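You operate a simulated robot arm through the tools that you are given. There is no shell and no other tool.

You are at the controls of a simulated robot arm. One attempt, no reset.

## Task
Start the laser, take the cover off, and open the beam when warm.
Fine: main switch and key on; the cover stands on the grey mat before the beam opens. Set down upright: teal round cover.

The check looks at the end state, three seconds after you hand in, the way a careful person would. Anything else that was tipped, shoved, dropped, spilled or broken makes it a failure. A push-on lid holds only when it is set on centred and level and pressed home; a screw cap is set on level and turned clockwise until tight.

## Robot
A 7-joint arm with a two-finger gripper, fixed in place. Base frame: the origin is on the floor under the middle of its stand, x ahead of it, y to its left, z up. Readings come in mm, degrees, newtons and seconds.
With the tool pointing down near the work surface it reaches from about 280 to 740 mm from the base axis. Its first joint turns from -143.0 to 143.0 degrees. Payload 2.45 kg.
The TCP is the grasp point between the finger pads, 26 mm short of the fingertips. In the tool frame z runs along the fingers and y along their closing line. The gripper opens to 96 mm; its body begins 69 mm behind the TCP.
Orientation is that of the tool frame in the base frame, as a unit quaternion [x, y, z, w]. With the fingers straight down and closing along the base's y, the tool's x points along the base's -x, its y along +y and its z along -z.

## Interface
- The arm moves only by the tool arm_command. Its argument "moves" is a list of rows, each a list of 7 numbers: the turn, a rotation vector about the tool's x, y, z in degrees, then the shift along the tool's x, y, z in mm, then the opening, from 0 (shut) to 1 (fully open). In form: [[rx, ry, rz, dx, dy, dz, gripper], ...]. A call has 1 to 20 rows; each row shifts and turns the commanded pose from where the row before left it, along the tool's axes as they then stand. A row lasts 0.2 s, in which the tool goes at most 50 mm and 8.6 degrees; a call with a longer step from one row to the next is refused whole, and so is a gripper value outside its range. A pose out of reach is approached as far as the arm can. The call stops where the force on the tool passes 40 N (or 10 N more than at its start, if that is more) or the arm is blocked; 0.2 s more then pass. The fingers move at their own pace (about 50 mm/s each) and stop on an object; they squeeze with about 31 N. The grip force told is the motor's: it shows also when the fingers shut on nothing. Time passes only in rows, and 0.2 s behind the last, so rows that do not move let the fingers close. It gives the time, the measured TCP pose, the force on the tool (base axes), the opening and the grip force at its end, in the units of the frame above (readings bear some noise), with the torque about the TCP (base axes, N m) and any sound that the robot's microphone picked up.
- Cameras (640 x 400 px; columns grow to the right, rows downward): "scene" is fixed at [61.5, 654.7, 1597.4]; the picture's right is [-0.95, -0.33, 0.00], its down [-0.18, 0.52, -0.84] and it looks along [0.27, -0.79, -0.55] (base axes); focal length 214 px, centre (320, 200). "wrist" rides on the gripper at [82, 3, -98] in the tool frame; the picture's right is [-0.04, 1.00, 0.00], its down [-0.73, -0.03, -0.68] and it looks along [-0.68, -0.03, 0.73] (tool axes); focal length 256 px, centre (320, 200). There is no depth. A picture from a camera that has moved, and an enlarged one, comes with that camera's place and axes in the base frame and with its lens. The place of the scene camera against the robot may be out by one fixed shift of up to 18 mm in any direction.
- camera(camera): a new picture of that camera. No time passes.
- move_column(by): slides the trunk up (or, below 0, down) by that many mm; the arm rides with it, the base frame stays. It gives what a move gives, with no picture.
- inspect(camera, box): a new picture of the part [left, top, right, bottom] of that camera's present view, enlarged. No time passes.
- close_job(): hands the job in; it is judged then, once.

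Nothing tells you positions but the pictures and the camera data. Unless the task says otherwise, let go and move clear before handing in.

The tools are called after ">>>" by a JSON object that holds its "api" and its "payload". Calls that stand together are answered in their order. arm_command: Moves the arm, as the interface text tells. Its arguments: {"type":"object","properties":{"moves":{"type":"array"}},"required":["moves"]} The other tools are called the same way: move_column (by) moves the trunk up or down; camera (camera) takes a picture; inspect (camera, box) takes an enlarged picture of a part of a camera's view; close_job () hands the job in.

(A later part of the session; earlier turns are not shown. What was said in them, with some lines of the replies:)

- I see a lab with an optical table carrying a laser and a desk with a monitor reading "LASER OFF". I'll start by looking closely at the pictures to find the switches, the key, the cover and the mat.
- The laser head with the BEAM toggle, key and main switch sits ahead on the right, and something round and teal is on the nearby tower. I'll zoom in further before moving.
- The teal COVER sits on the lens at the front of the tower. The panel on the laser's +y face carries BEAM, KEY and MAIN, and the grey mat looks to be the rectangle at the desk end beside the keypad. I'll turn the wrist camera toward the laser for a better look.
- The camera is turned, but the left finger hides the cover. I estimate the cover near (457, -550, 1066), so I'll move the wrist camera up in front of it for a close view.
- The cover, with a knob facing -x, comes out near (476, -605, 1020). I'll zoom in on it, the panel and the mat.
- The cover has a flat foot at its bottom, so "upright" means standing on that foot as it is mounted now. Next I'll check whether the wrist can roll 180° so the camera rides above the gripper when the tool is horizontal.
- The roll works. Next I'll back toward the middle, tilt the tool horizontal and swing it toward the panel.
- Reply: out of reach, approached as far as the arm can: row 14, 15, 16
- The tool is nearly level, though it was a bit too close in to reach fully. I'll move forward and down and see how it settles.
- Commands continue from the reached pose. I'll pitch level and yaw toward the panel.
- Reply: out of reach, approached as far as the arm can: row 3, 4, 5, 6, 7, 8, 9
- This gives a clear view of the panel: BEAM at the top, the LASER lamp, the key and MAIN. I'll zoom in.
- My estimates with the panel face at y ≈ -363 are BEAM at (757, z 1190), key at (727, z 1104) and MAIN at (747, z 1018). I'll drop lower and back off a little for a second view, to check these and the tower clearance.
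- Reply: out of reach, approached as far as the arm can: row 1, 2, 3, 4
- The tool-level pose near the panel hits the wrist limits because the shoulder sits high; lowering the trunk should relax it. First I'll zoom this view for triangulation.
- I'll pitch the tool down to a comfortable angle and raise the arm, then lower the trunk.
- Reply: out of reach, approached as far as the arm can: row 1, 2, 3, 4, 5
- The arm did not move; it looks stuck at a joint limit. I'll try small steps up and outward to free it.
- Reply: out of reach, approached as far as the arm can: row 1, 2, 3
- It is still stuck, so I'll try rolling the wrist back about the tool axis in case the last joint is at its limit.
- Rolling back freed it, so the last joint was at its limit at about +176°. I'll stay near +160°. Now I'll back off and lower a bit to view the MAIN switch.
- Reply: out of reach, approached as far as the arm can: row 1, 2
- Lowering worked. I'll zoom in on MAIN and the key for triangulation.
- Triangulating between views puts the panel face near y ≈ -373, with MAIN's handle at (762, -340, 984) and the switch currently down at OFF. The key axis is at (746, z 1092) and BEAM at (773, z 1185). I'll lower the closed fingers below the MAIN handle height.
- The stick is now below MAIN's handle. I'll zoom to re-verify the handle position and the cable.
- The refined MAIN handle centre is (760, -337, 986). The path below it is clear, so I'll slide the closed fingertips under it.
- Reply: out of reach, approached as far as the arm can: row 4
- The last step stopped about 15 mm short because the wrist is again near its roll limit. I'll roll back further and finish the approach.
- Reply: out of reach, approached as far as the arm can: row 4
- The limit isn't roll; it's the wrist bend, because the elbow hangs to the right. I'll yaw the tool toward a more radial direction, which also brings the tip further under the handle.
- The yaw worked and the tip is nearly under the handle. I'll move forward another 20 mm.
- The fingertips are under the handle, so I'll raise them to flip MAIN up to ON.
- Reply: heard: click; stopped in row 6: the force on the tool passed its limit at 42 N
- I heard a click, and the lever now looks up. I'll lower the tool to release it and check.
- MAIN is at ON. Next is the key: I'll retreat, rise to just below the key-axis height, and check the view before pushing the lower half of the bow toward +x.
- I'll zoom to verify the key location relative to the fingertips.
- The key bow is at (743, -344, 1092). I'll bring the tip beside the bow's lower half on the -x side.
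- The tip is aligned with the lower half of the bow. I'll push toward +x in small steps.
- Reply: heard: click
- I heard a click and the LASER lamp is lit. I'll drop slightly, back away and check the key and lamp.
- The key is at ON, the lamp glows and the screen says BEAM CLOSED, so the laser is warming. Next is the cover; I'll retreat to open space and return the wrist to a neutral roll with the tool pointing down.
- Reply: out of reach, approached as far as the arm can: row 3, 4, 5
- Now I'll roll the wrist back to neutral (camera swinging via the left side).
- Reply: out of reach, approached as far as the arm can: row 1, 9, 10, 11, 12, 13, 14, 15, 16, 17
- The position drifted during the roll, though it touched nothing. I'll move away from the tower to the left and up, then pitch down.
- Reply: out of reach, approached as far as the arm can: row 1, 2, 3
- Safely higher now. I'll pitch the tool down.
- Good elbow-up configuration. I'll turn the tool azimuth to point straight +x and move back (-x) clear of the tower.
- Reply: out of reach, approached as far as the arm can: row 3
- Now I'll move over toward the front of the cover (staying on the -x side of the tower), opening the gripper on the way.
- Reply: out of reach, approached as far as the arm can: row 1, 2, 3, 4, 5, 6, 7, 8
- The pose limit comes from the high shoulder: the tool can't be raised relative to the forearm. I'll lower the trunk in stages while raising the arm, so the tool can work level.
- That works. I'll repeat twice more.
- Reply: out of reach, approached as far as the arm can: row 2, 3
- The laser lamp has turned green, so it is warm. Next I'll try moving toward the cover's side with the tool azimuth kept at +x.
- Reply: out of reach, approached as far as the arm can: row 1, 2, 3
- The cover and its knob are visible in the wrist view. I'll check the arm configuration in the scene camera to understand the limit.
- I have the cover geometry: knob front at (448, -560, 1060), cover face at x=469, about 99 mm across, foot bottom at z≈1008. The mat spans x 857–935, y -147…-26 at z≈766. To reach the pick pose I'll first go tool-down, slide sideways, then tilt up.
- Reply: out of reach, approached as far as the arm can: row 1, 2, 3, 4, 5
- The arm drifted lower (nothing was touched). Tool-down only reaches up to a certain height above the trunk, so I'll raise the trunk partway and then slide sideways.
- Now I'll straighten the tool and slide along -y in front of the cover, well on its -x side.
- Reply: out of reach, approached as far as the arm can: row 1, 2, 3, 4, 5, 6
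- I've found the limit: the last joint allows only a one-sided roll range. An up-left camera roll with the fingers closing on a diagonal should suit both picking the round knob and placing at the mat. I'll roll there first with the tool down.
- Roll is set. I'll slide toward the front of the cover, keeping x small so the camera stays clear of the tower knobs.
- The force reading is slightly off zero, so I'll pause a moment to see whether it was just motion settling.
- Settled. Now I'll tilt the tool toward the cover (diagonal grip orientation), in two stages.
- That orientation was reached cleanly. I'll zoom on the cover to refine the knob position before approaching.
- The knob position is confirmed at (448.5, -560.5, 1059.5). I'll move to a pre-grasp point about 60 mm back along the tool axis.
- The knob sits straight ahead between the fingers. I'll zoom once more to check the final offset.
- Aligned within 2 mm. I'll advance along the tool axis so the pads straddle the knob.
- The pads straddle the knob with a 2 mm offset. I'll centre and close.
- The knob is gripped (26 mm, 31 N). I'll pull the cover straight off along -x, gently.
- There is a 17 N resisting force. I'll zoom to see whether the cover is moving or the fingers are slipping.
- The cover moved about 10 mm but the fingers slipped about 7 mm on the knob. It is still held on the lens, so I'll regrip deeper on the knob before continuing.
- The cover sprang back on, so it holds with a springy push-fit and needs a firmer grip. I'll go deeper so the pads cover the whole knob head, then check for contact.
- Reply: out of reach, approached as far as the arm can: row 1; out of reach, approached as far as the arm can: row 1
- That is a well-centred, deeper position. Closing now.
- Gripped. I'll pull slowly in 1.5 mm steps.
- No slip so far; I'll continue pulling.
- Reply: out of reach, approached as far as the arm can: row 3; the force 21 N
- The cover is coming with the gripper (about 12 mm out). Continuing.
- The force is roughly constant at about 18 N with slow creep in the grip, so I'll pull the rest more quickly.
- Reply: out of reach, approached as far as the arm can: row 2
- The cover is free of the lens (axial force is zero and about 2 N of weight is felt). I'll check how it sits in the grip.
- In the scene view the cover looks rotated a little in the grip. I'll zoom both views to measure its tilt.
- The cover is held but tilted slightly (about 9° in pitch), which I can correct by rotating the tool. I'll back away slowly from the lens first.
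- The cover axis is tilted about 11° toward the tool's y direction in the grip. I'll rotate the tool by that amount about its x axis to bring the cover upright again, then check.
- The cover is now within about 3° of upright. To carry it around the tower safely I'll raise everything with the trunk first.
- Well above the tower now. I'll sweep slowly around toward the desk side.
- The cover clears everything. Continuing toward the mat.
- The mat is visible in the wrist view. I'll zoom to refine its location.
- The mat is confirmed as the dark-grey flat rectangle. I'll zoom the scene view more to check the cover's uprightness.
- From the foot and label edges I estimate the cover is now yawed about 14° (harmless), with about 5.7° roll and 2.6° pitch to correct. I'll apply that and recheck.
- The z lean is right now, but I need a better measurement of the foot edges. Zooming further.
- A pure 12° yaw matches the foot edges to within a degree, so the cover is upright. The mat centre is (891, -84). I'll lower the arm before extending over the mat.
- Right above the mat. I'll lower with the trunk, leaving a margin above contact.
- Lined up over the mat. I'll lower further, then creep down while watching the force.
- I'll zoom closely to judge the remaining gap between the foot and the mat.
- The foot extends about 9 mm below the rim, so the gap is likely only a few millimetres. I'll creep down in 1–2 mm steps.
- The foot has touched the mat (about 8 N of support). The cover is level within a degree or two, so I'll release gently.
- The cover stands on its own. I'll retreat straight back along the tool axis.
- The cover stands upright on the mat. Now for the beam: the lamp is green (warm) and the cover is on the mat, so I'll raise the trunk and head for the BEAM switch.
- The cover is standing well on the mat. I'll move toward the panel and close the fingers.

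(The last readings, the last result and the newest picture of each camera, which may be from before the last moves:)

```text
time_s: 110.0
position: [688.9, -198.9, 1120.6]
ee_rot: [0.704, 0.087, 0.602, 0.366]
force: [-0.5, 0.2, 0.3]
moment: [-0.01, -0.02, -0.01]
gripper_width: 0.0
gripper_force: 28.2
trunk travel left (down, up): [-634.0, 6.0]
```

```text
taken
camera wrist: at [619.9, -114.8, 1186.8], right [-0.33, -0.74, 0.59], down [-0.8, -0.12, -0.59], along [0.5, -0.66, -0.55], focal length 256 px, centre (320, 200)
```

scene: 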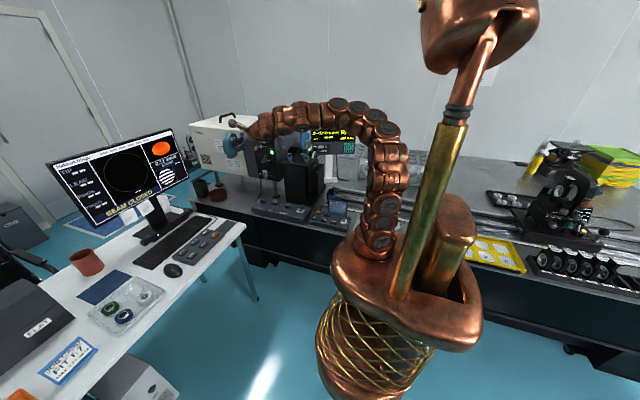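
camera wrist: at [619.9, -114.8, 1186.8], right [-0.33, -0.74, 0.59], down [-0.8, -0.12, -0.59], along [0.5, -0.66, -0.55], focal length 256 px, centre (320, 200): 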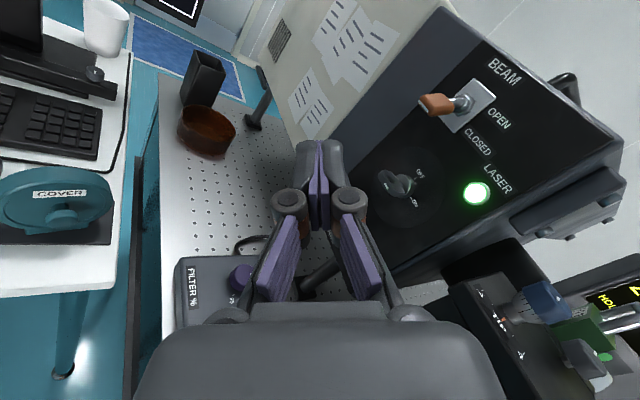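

Good view of BEAM, the green lamp and the key at ON. I'll zoom to refine the handle position.

>>> {"api": "inspect", "payload": {"camera": "wrist", "box": [400, 60, 540, 150]}}

>>> {"api": "inspect", "payload": {"camera": "wrist", "box": [0, 120, 180, 320]}}

```text
4.44 times, centred on (470, 105) of wrist
camera zoom: at [619.9, -114.8, 1186.8], right [-0.33, -0.74, 0.59], down [-0.8, -0.12, -0.59], along [0.5, -0.66, -0.55], focal length 1138 px, centre (-347, 622)
```

zoom: 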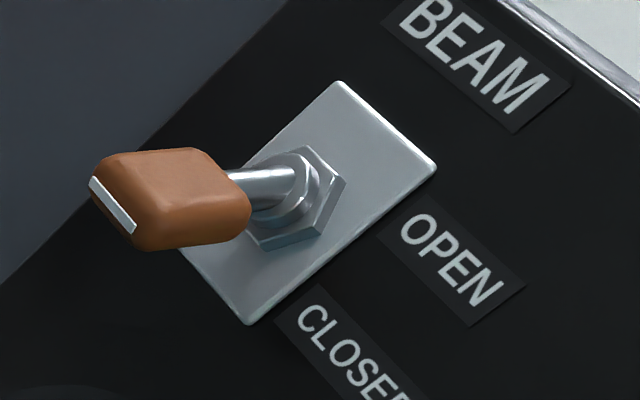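

```text
2.00 times, centred on (90, 220) of wrist
camera zoom: at [619.9, -114.8, 1186.8], right [-0.33, -0.74, 0.59], down [-0.8, -0.12, -0.59], along [0.5, -0.66, -0.55], focal length 512 px, centre (780, 160)
```

zoom: 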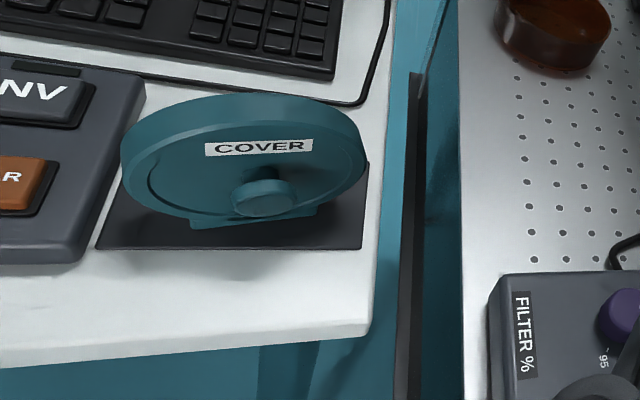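

The BEAM handle centre is confirmed at (772, -339, 1171). I'll move to a stand-off point below and beside it.

>>> {"api": "arm_command", "payload": {"moves": [[0, 0, 0, -14.1, 26.6, 18.3, 0], [0, 0, 0, -14.1, 26.6, 18.3, 0], [0, 0, 0, -14.1, 26.6, 18.3, 0], [0, 0, 0, 0, 0, 0, 0]]}}

>>> {"api": "camera", "payload": {"camera": "wrist"}}

```text
time_s: 111.0
position: [702.3, -303.6, 1136.6]
ee_rot: [0.704, 0.089, 0.602, 0.367]
force: [0.3, 0.1, -0.1]
moment: [-0.03, -0.03, 0.0]
gripper_width: 0.2
gripper_force: 28.4
trunk travel left (down, up): [-634.0, 6.0]
```

```text
taken
camera wrist: at [633.8, -219.1, 1203.8], right [-0.33, -0.74, 0.59], down [-0.8, -0.12, -0.59], along [0.5, -0.66, -0.55], focal length 256 px, centre (320, 200)
```

wrist: 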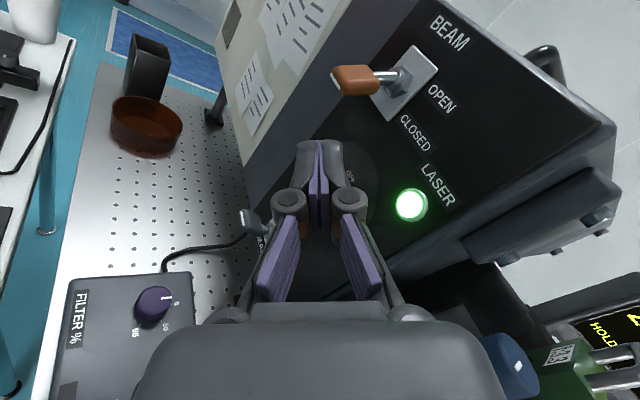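

Clear path. Sliding the closed fingertips under the BEAM handle.

>>> {"api": "arm_command", "payload": {"moves": [[0, 0, 0, 0, 0, 20, 0], [0, 0, 0, 0, 0, 20, 0], [0, 0, 0, 0, 0, 20, 0], [0, 0, 0, 0, 0, 0, 0]]}}

>>> {"api": "inspect", "payload": {"camera": "wrist", "box": [220, 40, 480, 220]}}

```text
time_s: 112.0
position: [759.3, -326.7, 1136.5]
ee_rot: [0.704, 0.088, 0.602, 0.366]
force: [0.0, 0.7, 0.5]
moment: [-0.03, -0.01, -0.02]
gripper_width: 0.0
gripper_force: 28.2
trunk travel left (down, up): [-634.0, 6.0]
```

```text
2.22 times, centred on (350, 130) of wrist
camera zoom: at [688.9, -242.9, 1203.1], right [-0.33, -0.74, 0.59], down [-0.8, -0.12, -0.59], along [0.5, -0.66, -0.55], focal length 569 px, centre (253, 356)
```

zoom: 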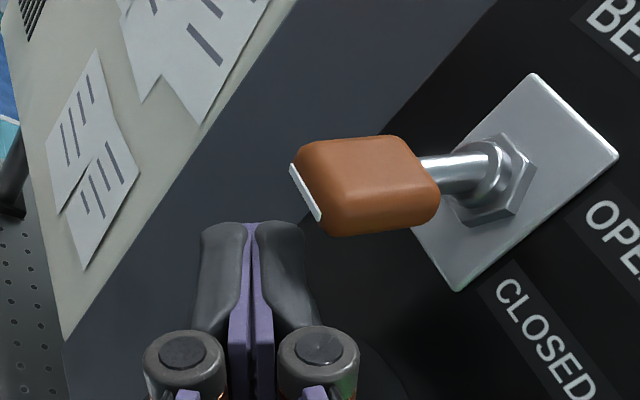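

Same geometry as with MAIN. Raising to flip BEAM to OPEN.

>>> {"api": "arm_command", "payload": {"moves": [[0, 0, 0, 7.8, 6.2, 0, 0], [0, 0, 0, 7.8, 6.2, 0, 0], [0, 0, 0, 7.8, 6.2, 0, 0], [0, 0, 0, 7.8, 6.2, 0, 0], [0, 0, 0, 7.8, 6.2, 0, 0], [0, 0, 0, 0, 0, 0, 0]]}}

>>> {"api": "inspect", "payload": {"camera": "wrist", "box": [220, 40, 480, 220]}}

```text
time_s: 113.2
position: [758.8, -326.8, 1177.5]
ee_rot: [0.71, 0.087, 0.599, 0.361]
force: [-2.3, 1.4, -11.2]
moment: [0.12, 0.21, 0.03]
gripper_width: 0.0
gripper_force: 28.2
trunk travel left (down, up): [-634.0, 6.0]
heard: click
stopped in row 6: the force on the tool passed its limit at 45 N (the readings are from after the stop); the commanded pose is now the measured one
```

```text
2.22 times, centred on (350, 130) of wrist
camera zoom: at [690.1, -242.9, 1246.2], right [-0.32, -0.75, 0.59], down [-0.81, -0.11, -0.58], along [0.5, -0.66, -0.57], focal length 569 px, centre (253, 356)
```

zoom: 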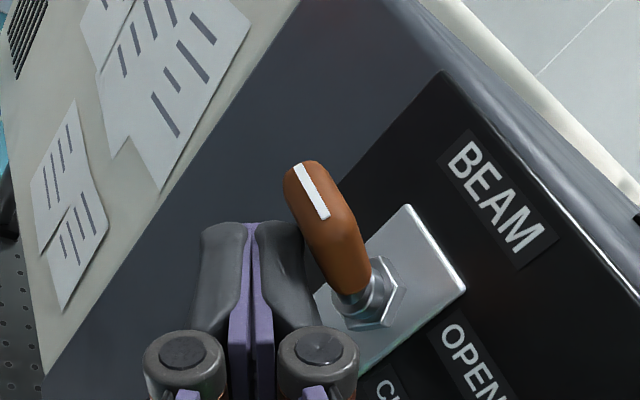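

Click heard, and BEAM is up. I'll lower to release it, back away, then check the switches and the screen.

>>> {"api": "arm_command", "payload": {"moves": [[0, 0, 0, -7.8, -6.2, 0, 0], [0, 0, 0, -7.8, -6.2, 0, 0], [0, 0, 0, -7.8, -6.2, 0, 0], [0, 0, 0, 0, 0, -30, 0], [0, 0, 0, 0, 0, -30, 0], [0, 0, 0, 0, 0, 0, 0]]}}

>>> {"api": "camera", "payload": {"camera": "wrist"}}

>>> {"api": "inspect", "payload": {"camera": "scene", "box": [30, 100, 340, 240]}}

```text
time_s: 114.6
position: [702.2, -302.2, 1150.0]
ee_rot: [0.709, 0.088, 0.599, 0.362]
force: [0.1, 0.8, -0.1]
moment: [-0.01, -0.01, 0.0]
gripper_width: 0.0
gripper_force: 28.6
trunk travel left (down, up): [-634.0, 6.0]
```

```text
taken
camera wrist: at [634.1, -218.0, 1218.7], right [-0.32, -0.74, 0.59], down [-0.81, -0.11, -0.58], along [0.5, -0.66, -0.56], focal length 256 px, centre (320, 200)
```

wrist: 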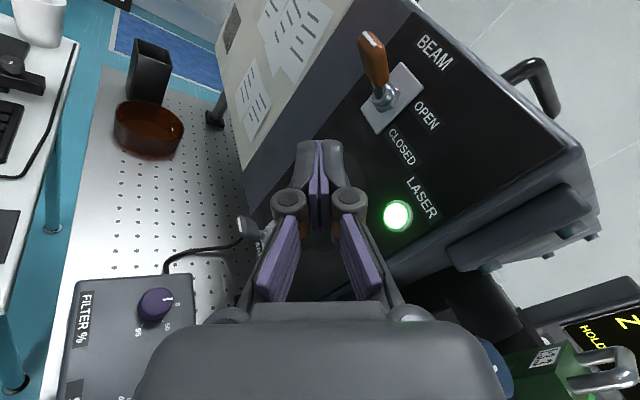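

```text
2.06 times, centred on (185, 170) of scene
camera zoom: at [61.5, 654.7, 1597.4], right [-0.95, -0.33, 0.0], down [-0.18, 0.52, -0.84], along [0.27, -0.79, -0.55], focal length 443 px, centre (599, 262)
```

zoom: 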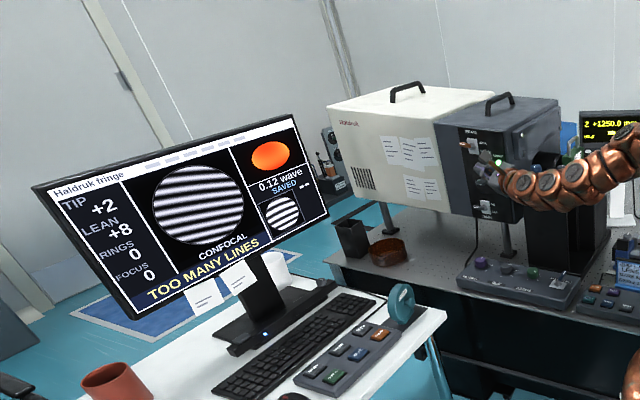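

Fringes show on the screen, so the beam is open. I'll move clear and do a final check on the key, switches and cover.

>>> {"api": "arm_command", "payload": {"moves": [[0, 0, 0, 22, -26, -20, 0], [0, 0, 0, 22, -26, -20, 0], [0, 0, 0, 22, -26, -20, 0], [0, 0, 0, 0, 0, 0, 0]]}}

>>> {"api": "camera", "payload": {"camera": "wrist"}}

>>> {"api": "inspect", "payload": {"camera": "scene", "box": [200, 110, 340, 230]}}

>>> {"api": "inspect", "payload": {"camera": "scene", "box": [200, 190, 270, 240]}}

```text
time_s: 115.6
position: [690.5, -184.3, 1154.9]
ee_rot: [0.708, 0.088, 0.6, 0.361]
force: [0.7, 0.0, 0.2]
moment: [0.0, 0.0, 0.06]
gripper_width: 0.0
gripper_force: 28.8
trunk travel left (down, up): [-634.0, 6.0]
```

```text
taken
camera wrist: at [620.4, -100.4, 1222.8], right [-0.32, -0.74, 0.59], down [-0.81, -0.11, -0.58], along [0.5, -0.66, -0.56], focal length 256 px, centre (320, 200)
```

wrist: 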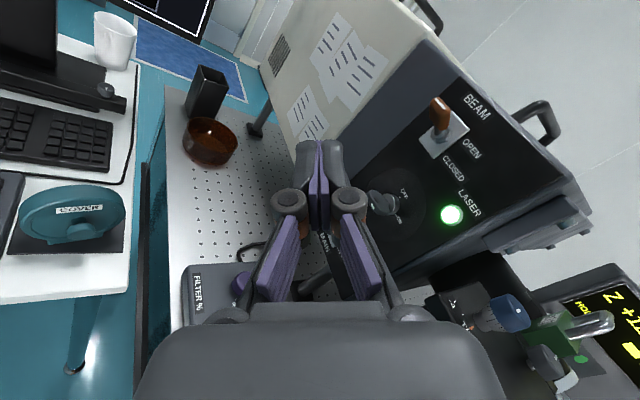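

```text
3.33 times, centred on (270, 170) of scene
camera zoom: at [61.5, 654.7, 1597.4], right [-0.95, -0.33, 0.0], down [-0.18, 0.52, -0.84], along [0.27, -0.79, -0.55], focal length 715 px, centre (487, 300)
```

zoom: 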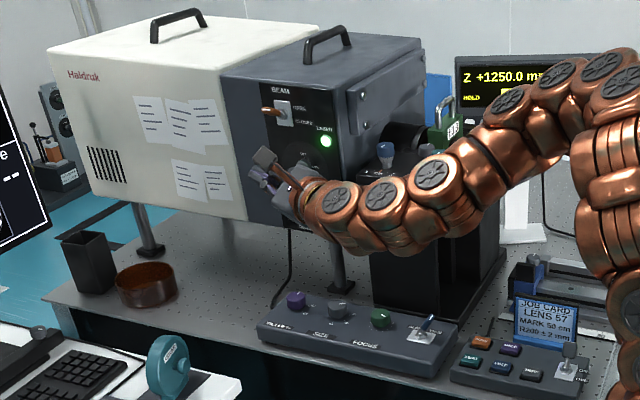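

```text
8.00 times, centred on (235, 215) of scene
camera zoom: at [61.5, 654.7, 1597.4], right [-0.95, -0.33, 0.0], down [-0.18, 0.52, -0.84], along [0.27, -0.79, -0.55], focal length 1716 px, centre (1000, 80)
```

zoom: 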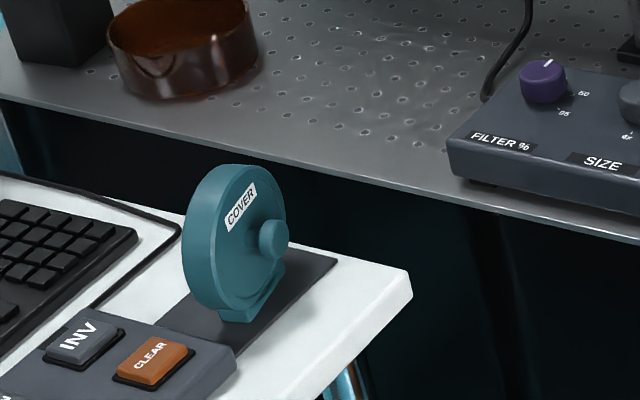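

>>> {"api": "inspect", "payload": {"camera": "wrist", "box": [340, 70, 520, 250]}}

>>> {"api": "arm_command", "payload": {"moves": [[0, 0, 0, 0, -30, -20, 0], [0, 0, 0, 0, -30, -20, 0], [0, 0, 0, 0, 0, 0, 0]]}}

>>> {"api": "camera", "payload": {"camera": "wrist"}}

>>> {"api": "camera", "payload": {"camera": "scene"}}

```text
2.22 times, centred on (430, 160) of wrist
camera zoom: at [620.4, -100.4, 1222.8], right [-0.32, -0.74, 0.59], down [-0.81, -0.11, -0.58], along [0.5, -0.66, -0.56], focal length 569 px, centre (76, 289)
```

zoom: 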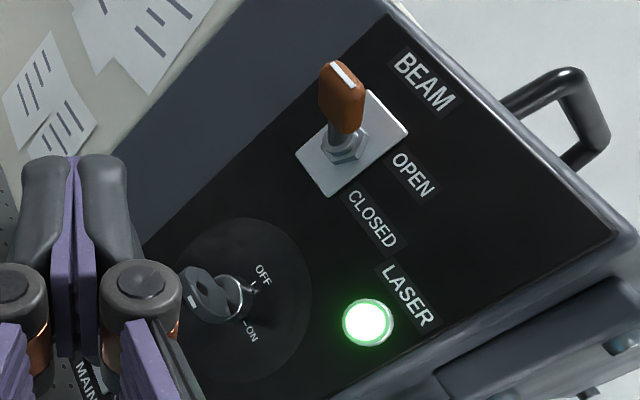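

```text
time_s: 116.4
position: [671.5, -124.2, 1118.5]
ee_rot: [0.708, 0.089, 0.6, 0.361]
force: [0.3, 0.8, 0.1]
moment: [0.03, 0.0, -0.01]
gripper_width: 0.0
gripper_force: 28.4
trunk travel left (down, up): [-634.0, 6.0]
```

```text
taken
camera wrist: at [602.5, -40.9, 1186.9], right [-0.32, -0.74, 0.59], down [-0.81, -0.11, -0.58], along [0.5, -0.66, -0.56], focal length 256 px, centre (320, 200)
```

wrist: 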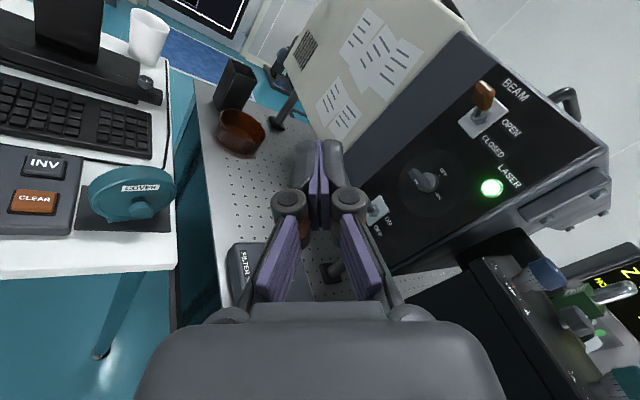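

```text
taken
```

scene: 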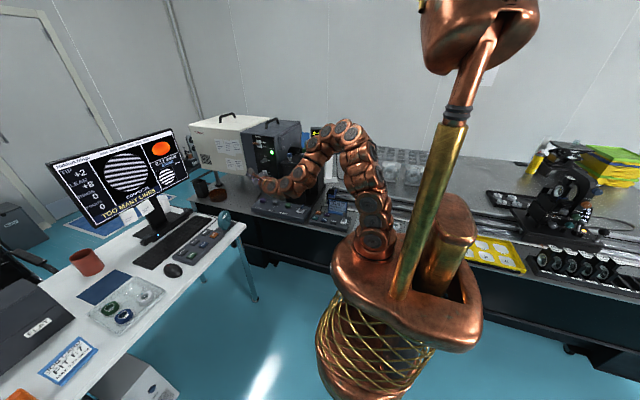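

MAIN is on, the key is at ON and the lamp is green. BEAM is open with live fringes on the screen. The teal cover stands upright on the grey mat and the arm is clear, so I'm handing in.

>>> {"api": "close_job", "payload": {}}

```text
The job is handed in.
```

The laser is running and the beam is open. I've handed the job in, but no verdict has come back yet.

- **Laser:** The main switch is up at ON and the key is turned to ON. The LASER lamp went green about 20 seconds after the key, and I took that to mean it was warm.
- **Cover:** The teal cover stands upright on its foot on the grey mat, turned about 12° to one side. I set it there before opening the beam. It was a tight push-fit and slipped in the fingers while coming off, but it wasn't dropped.
- **Beam:** The BEAM switch clicked up to OPEN and the screen now shows live fringes. The screen reads "TOO MANY LINES"; I left the alignment alone because it wasn't part of the task.

The arm drifted off target a few times near its joint limits. I saw no contact in the force readings or the pictures, and the arm is now clear of everything.
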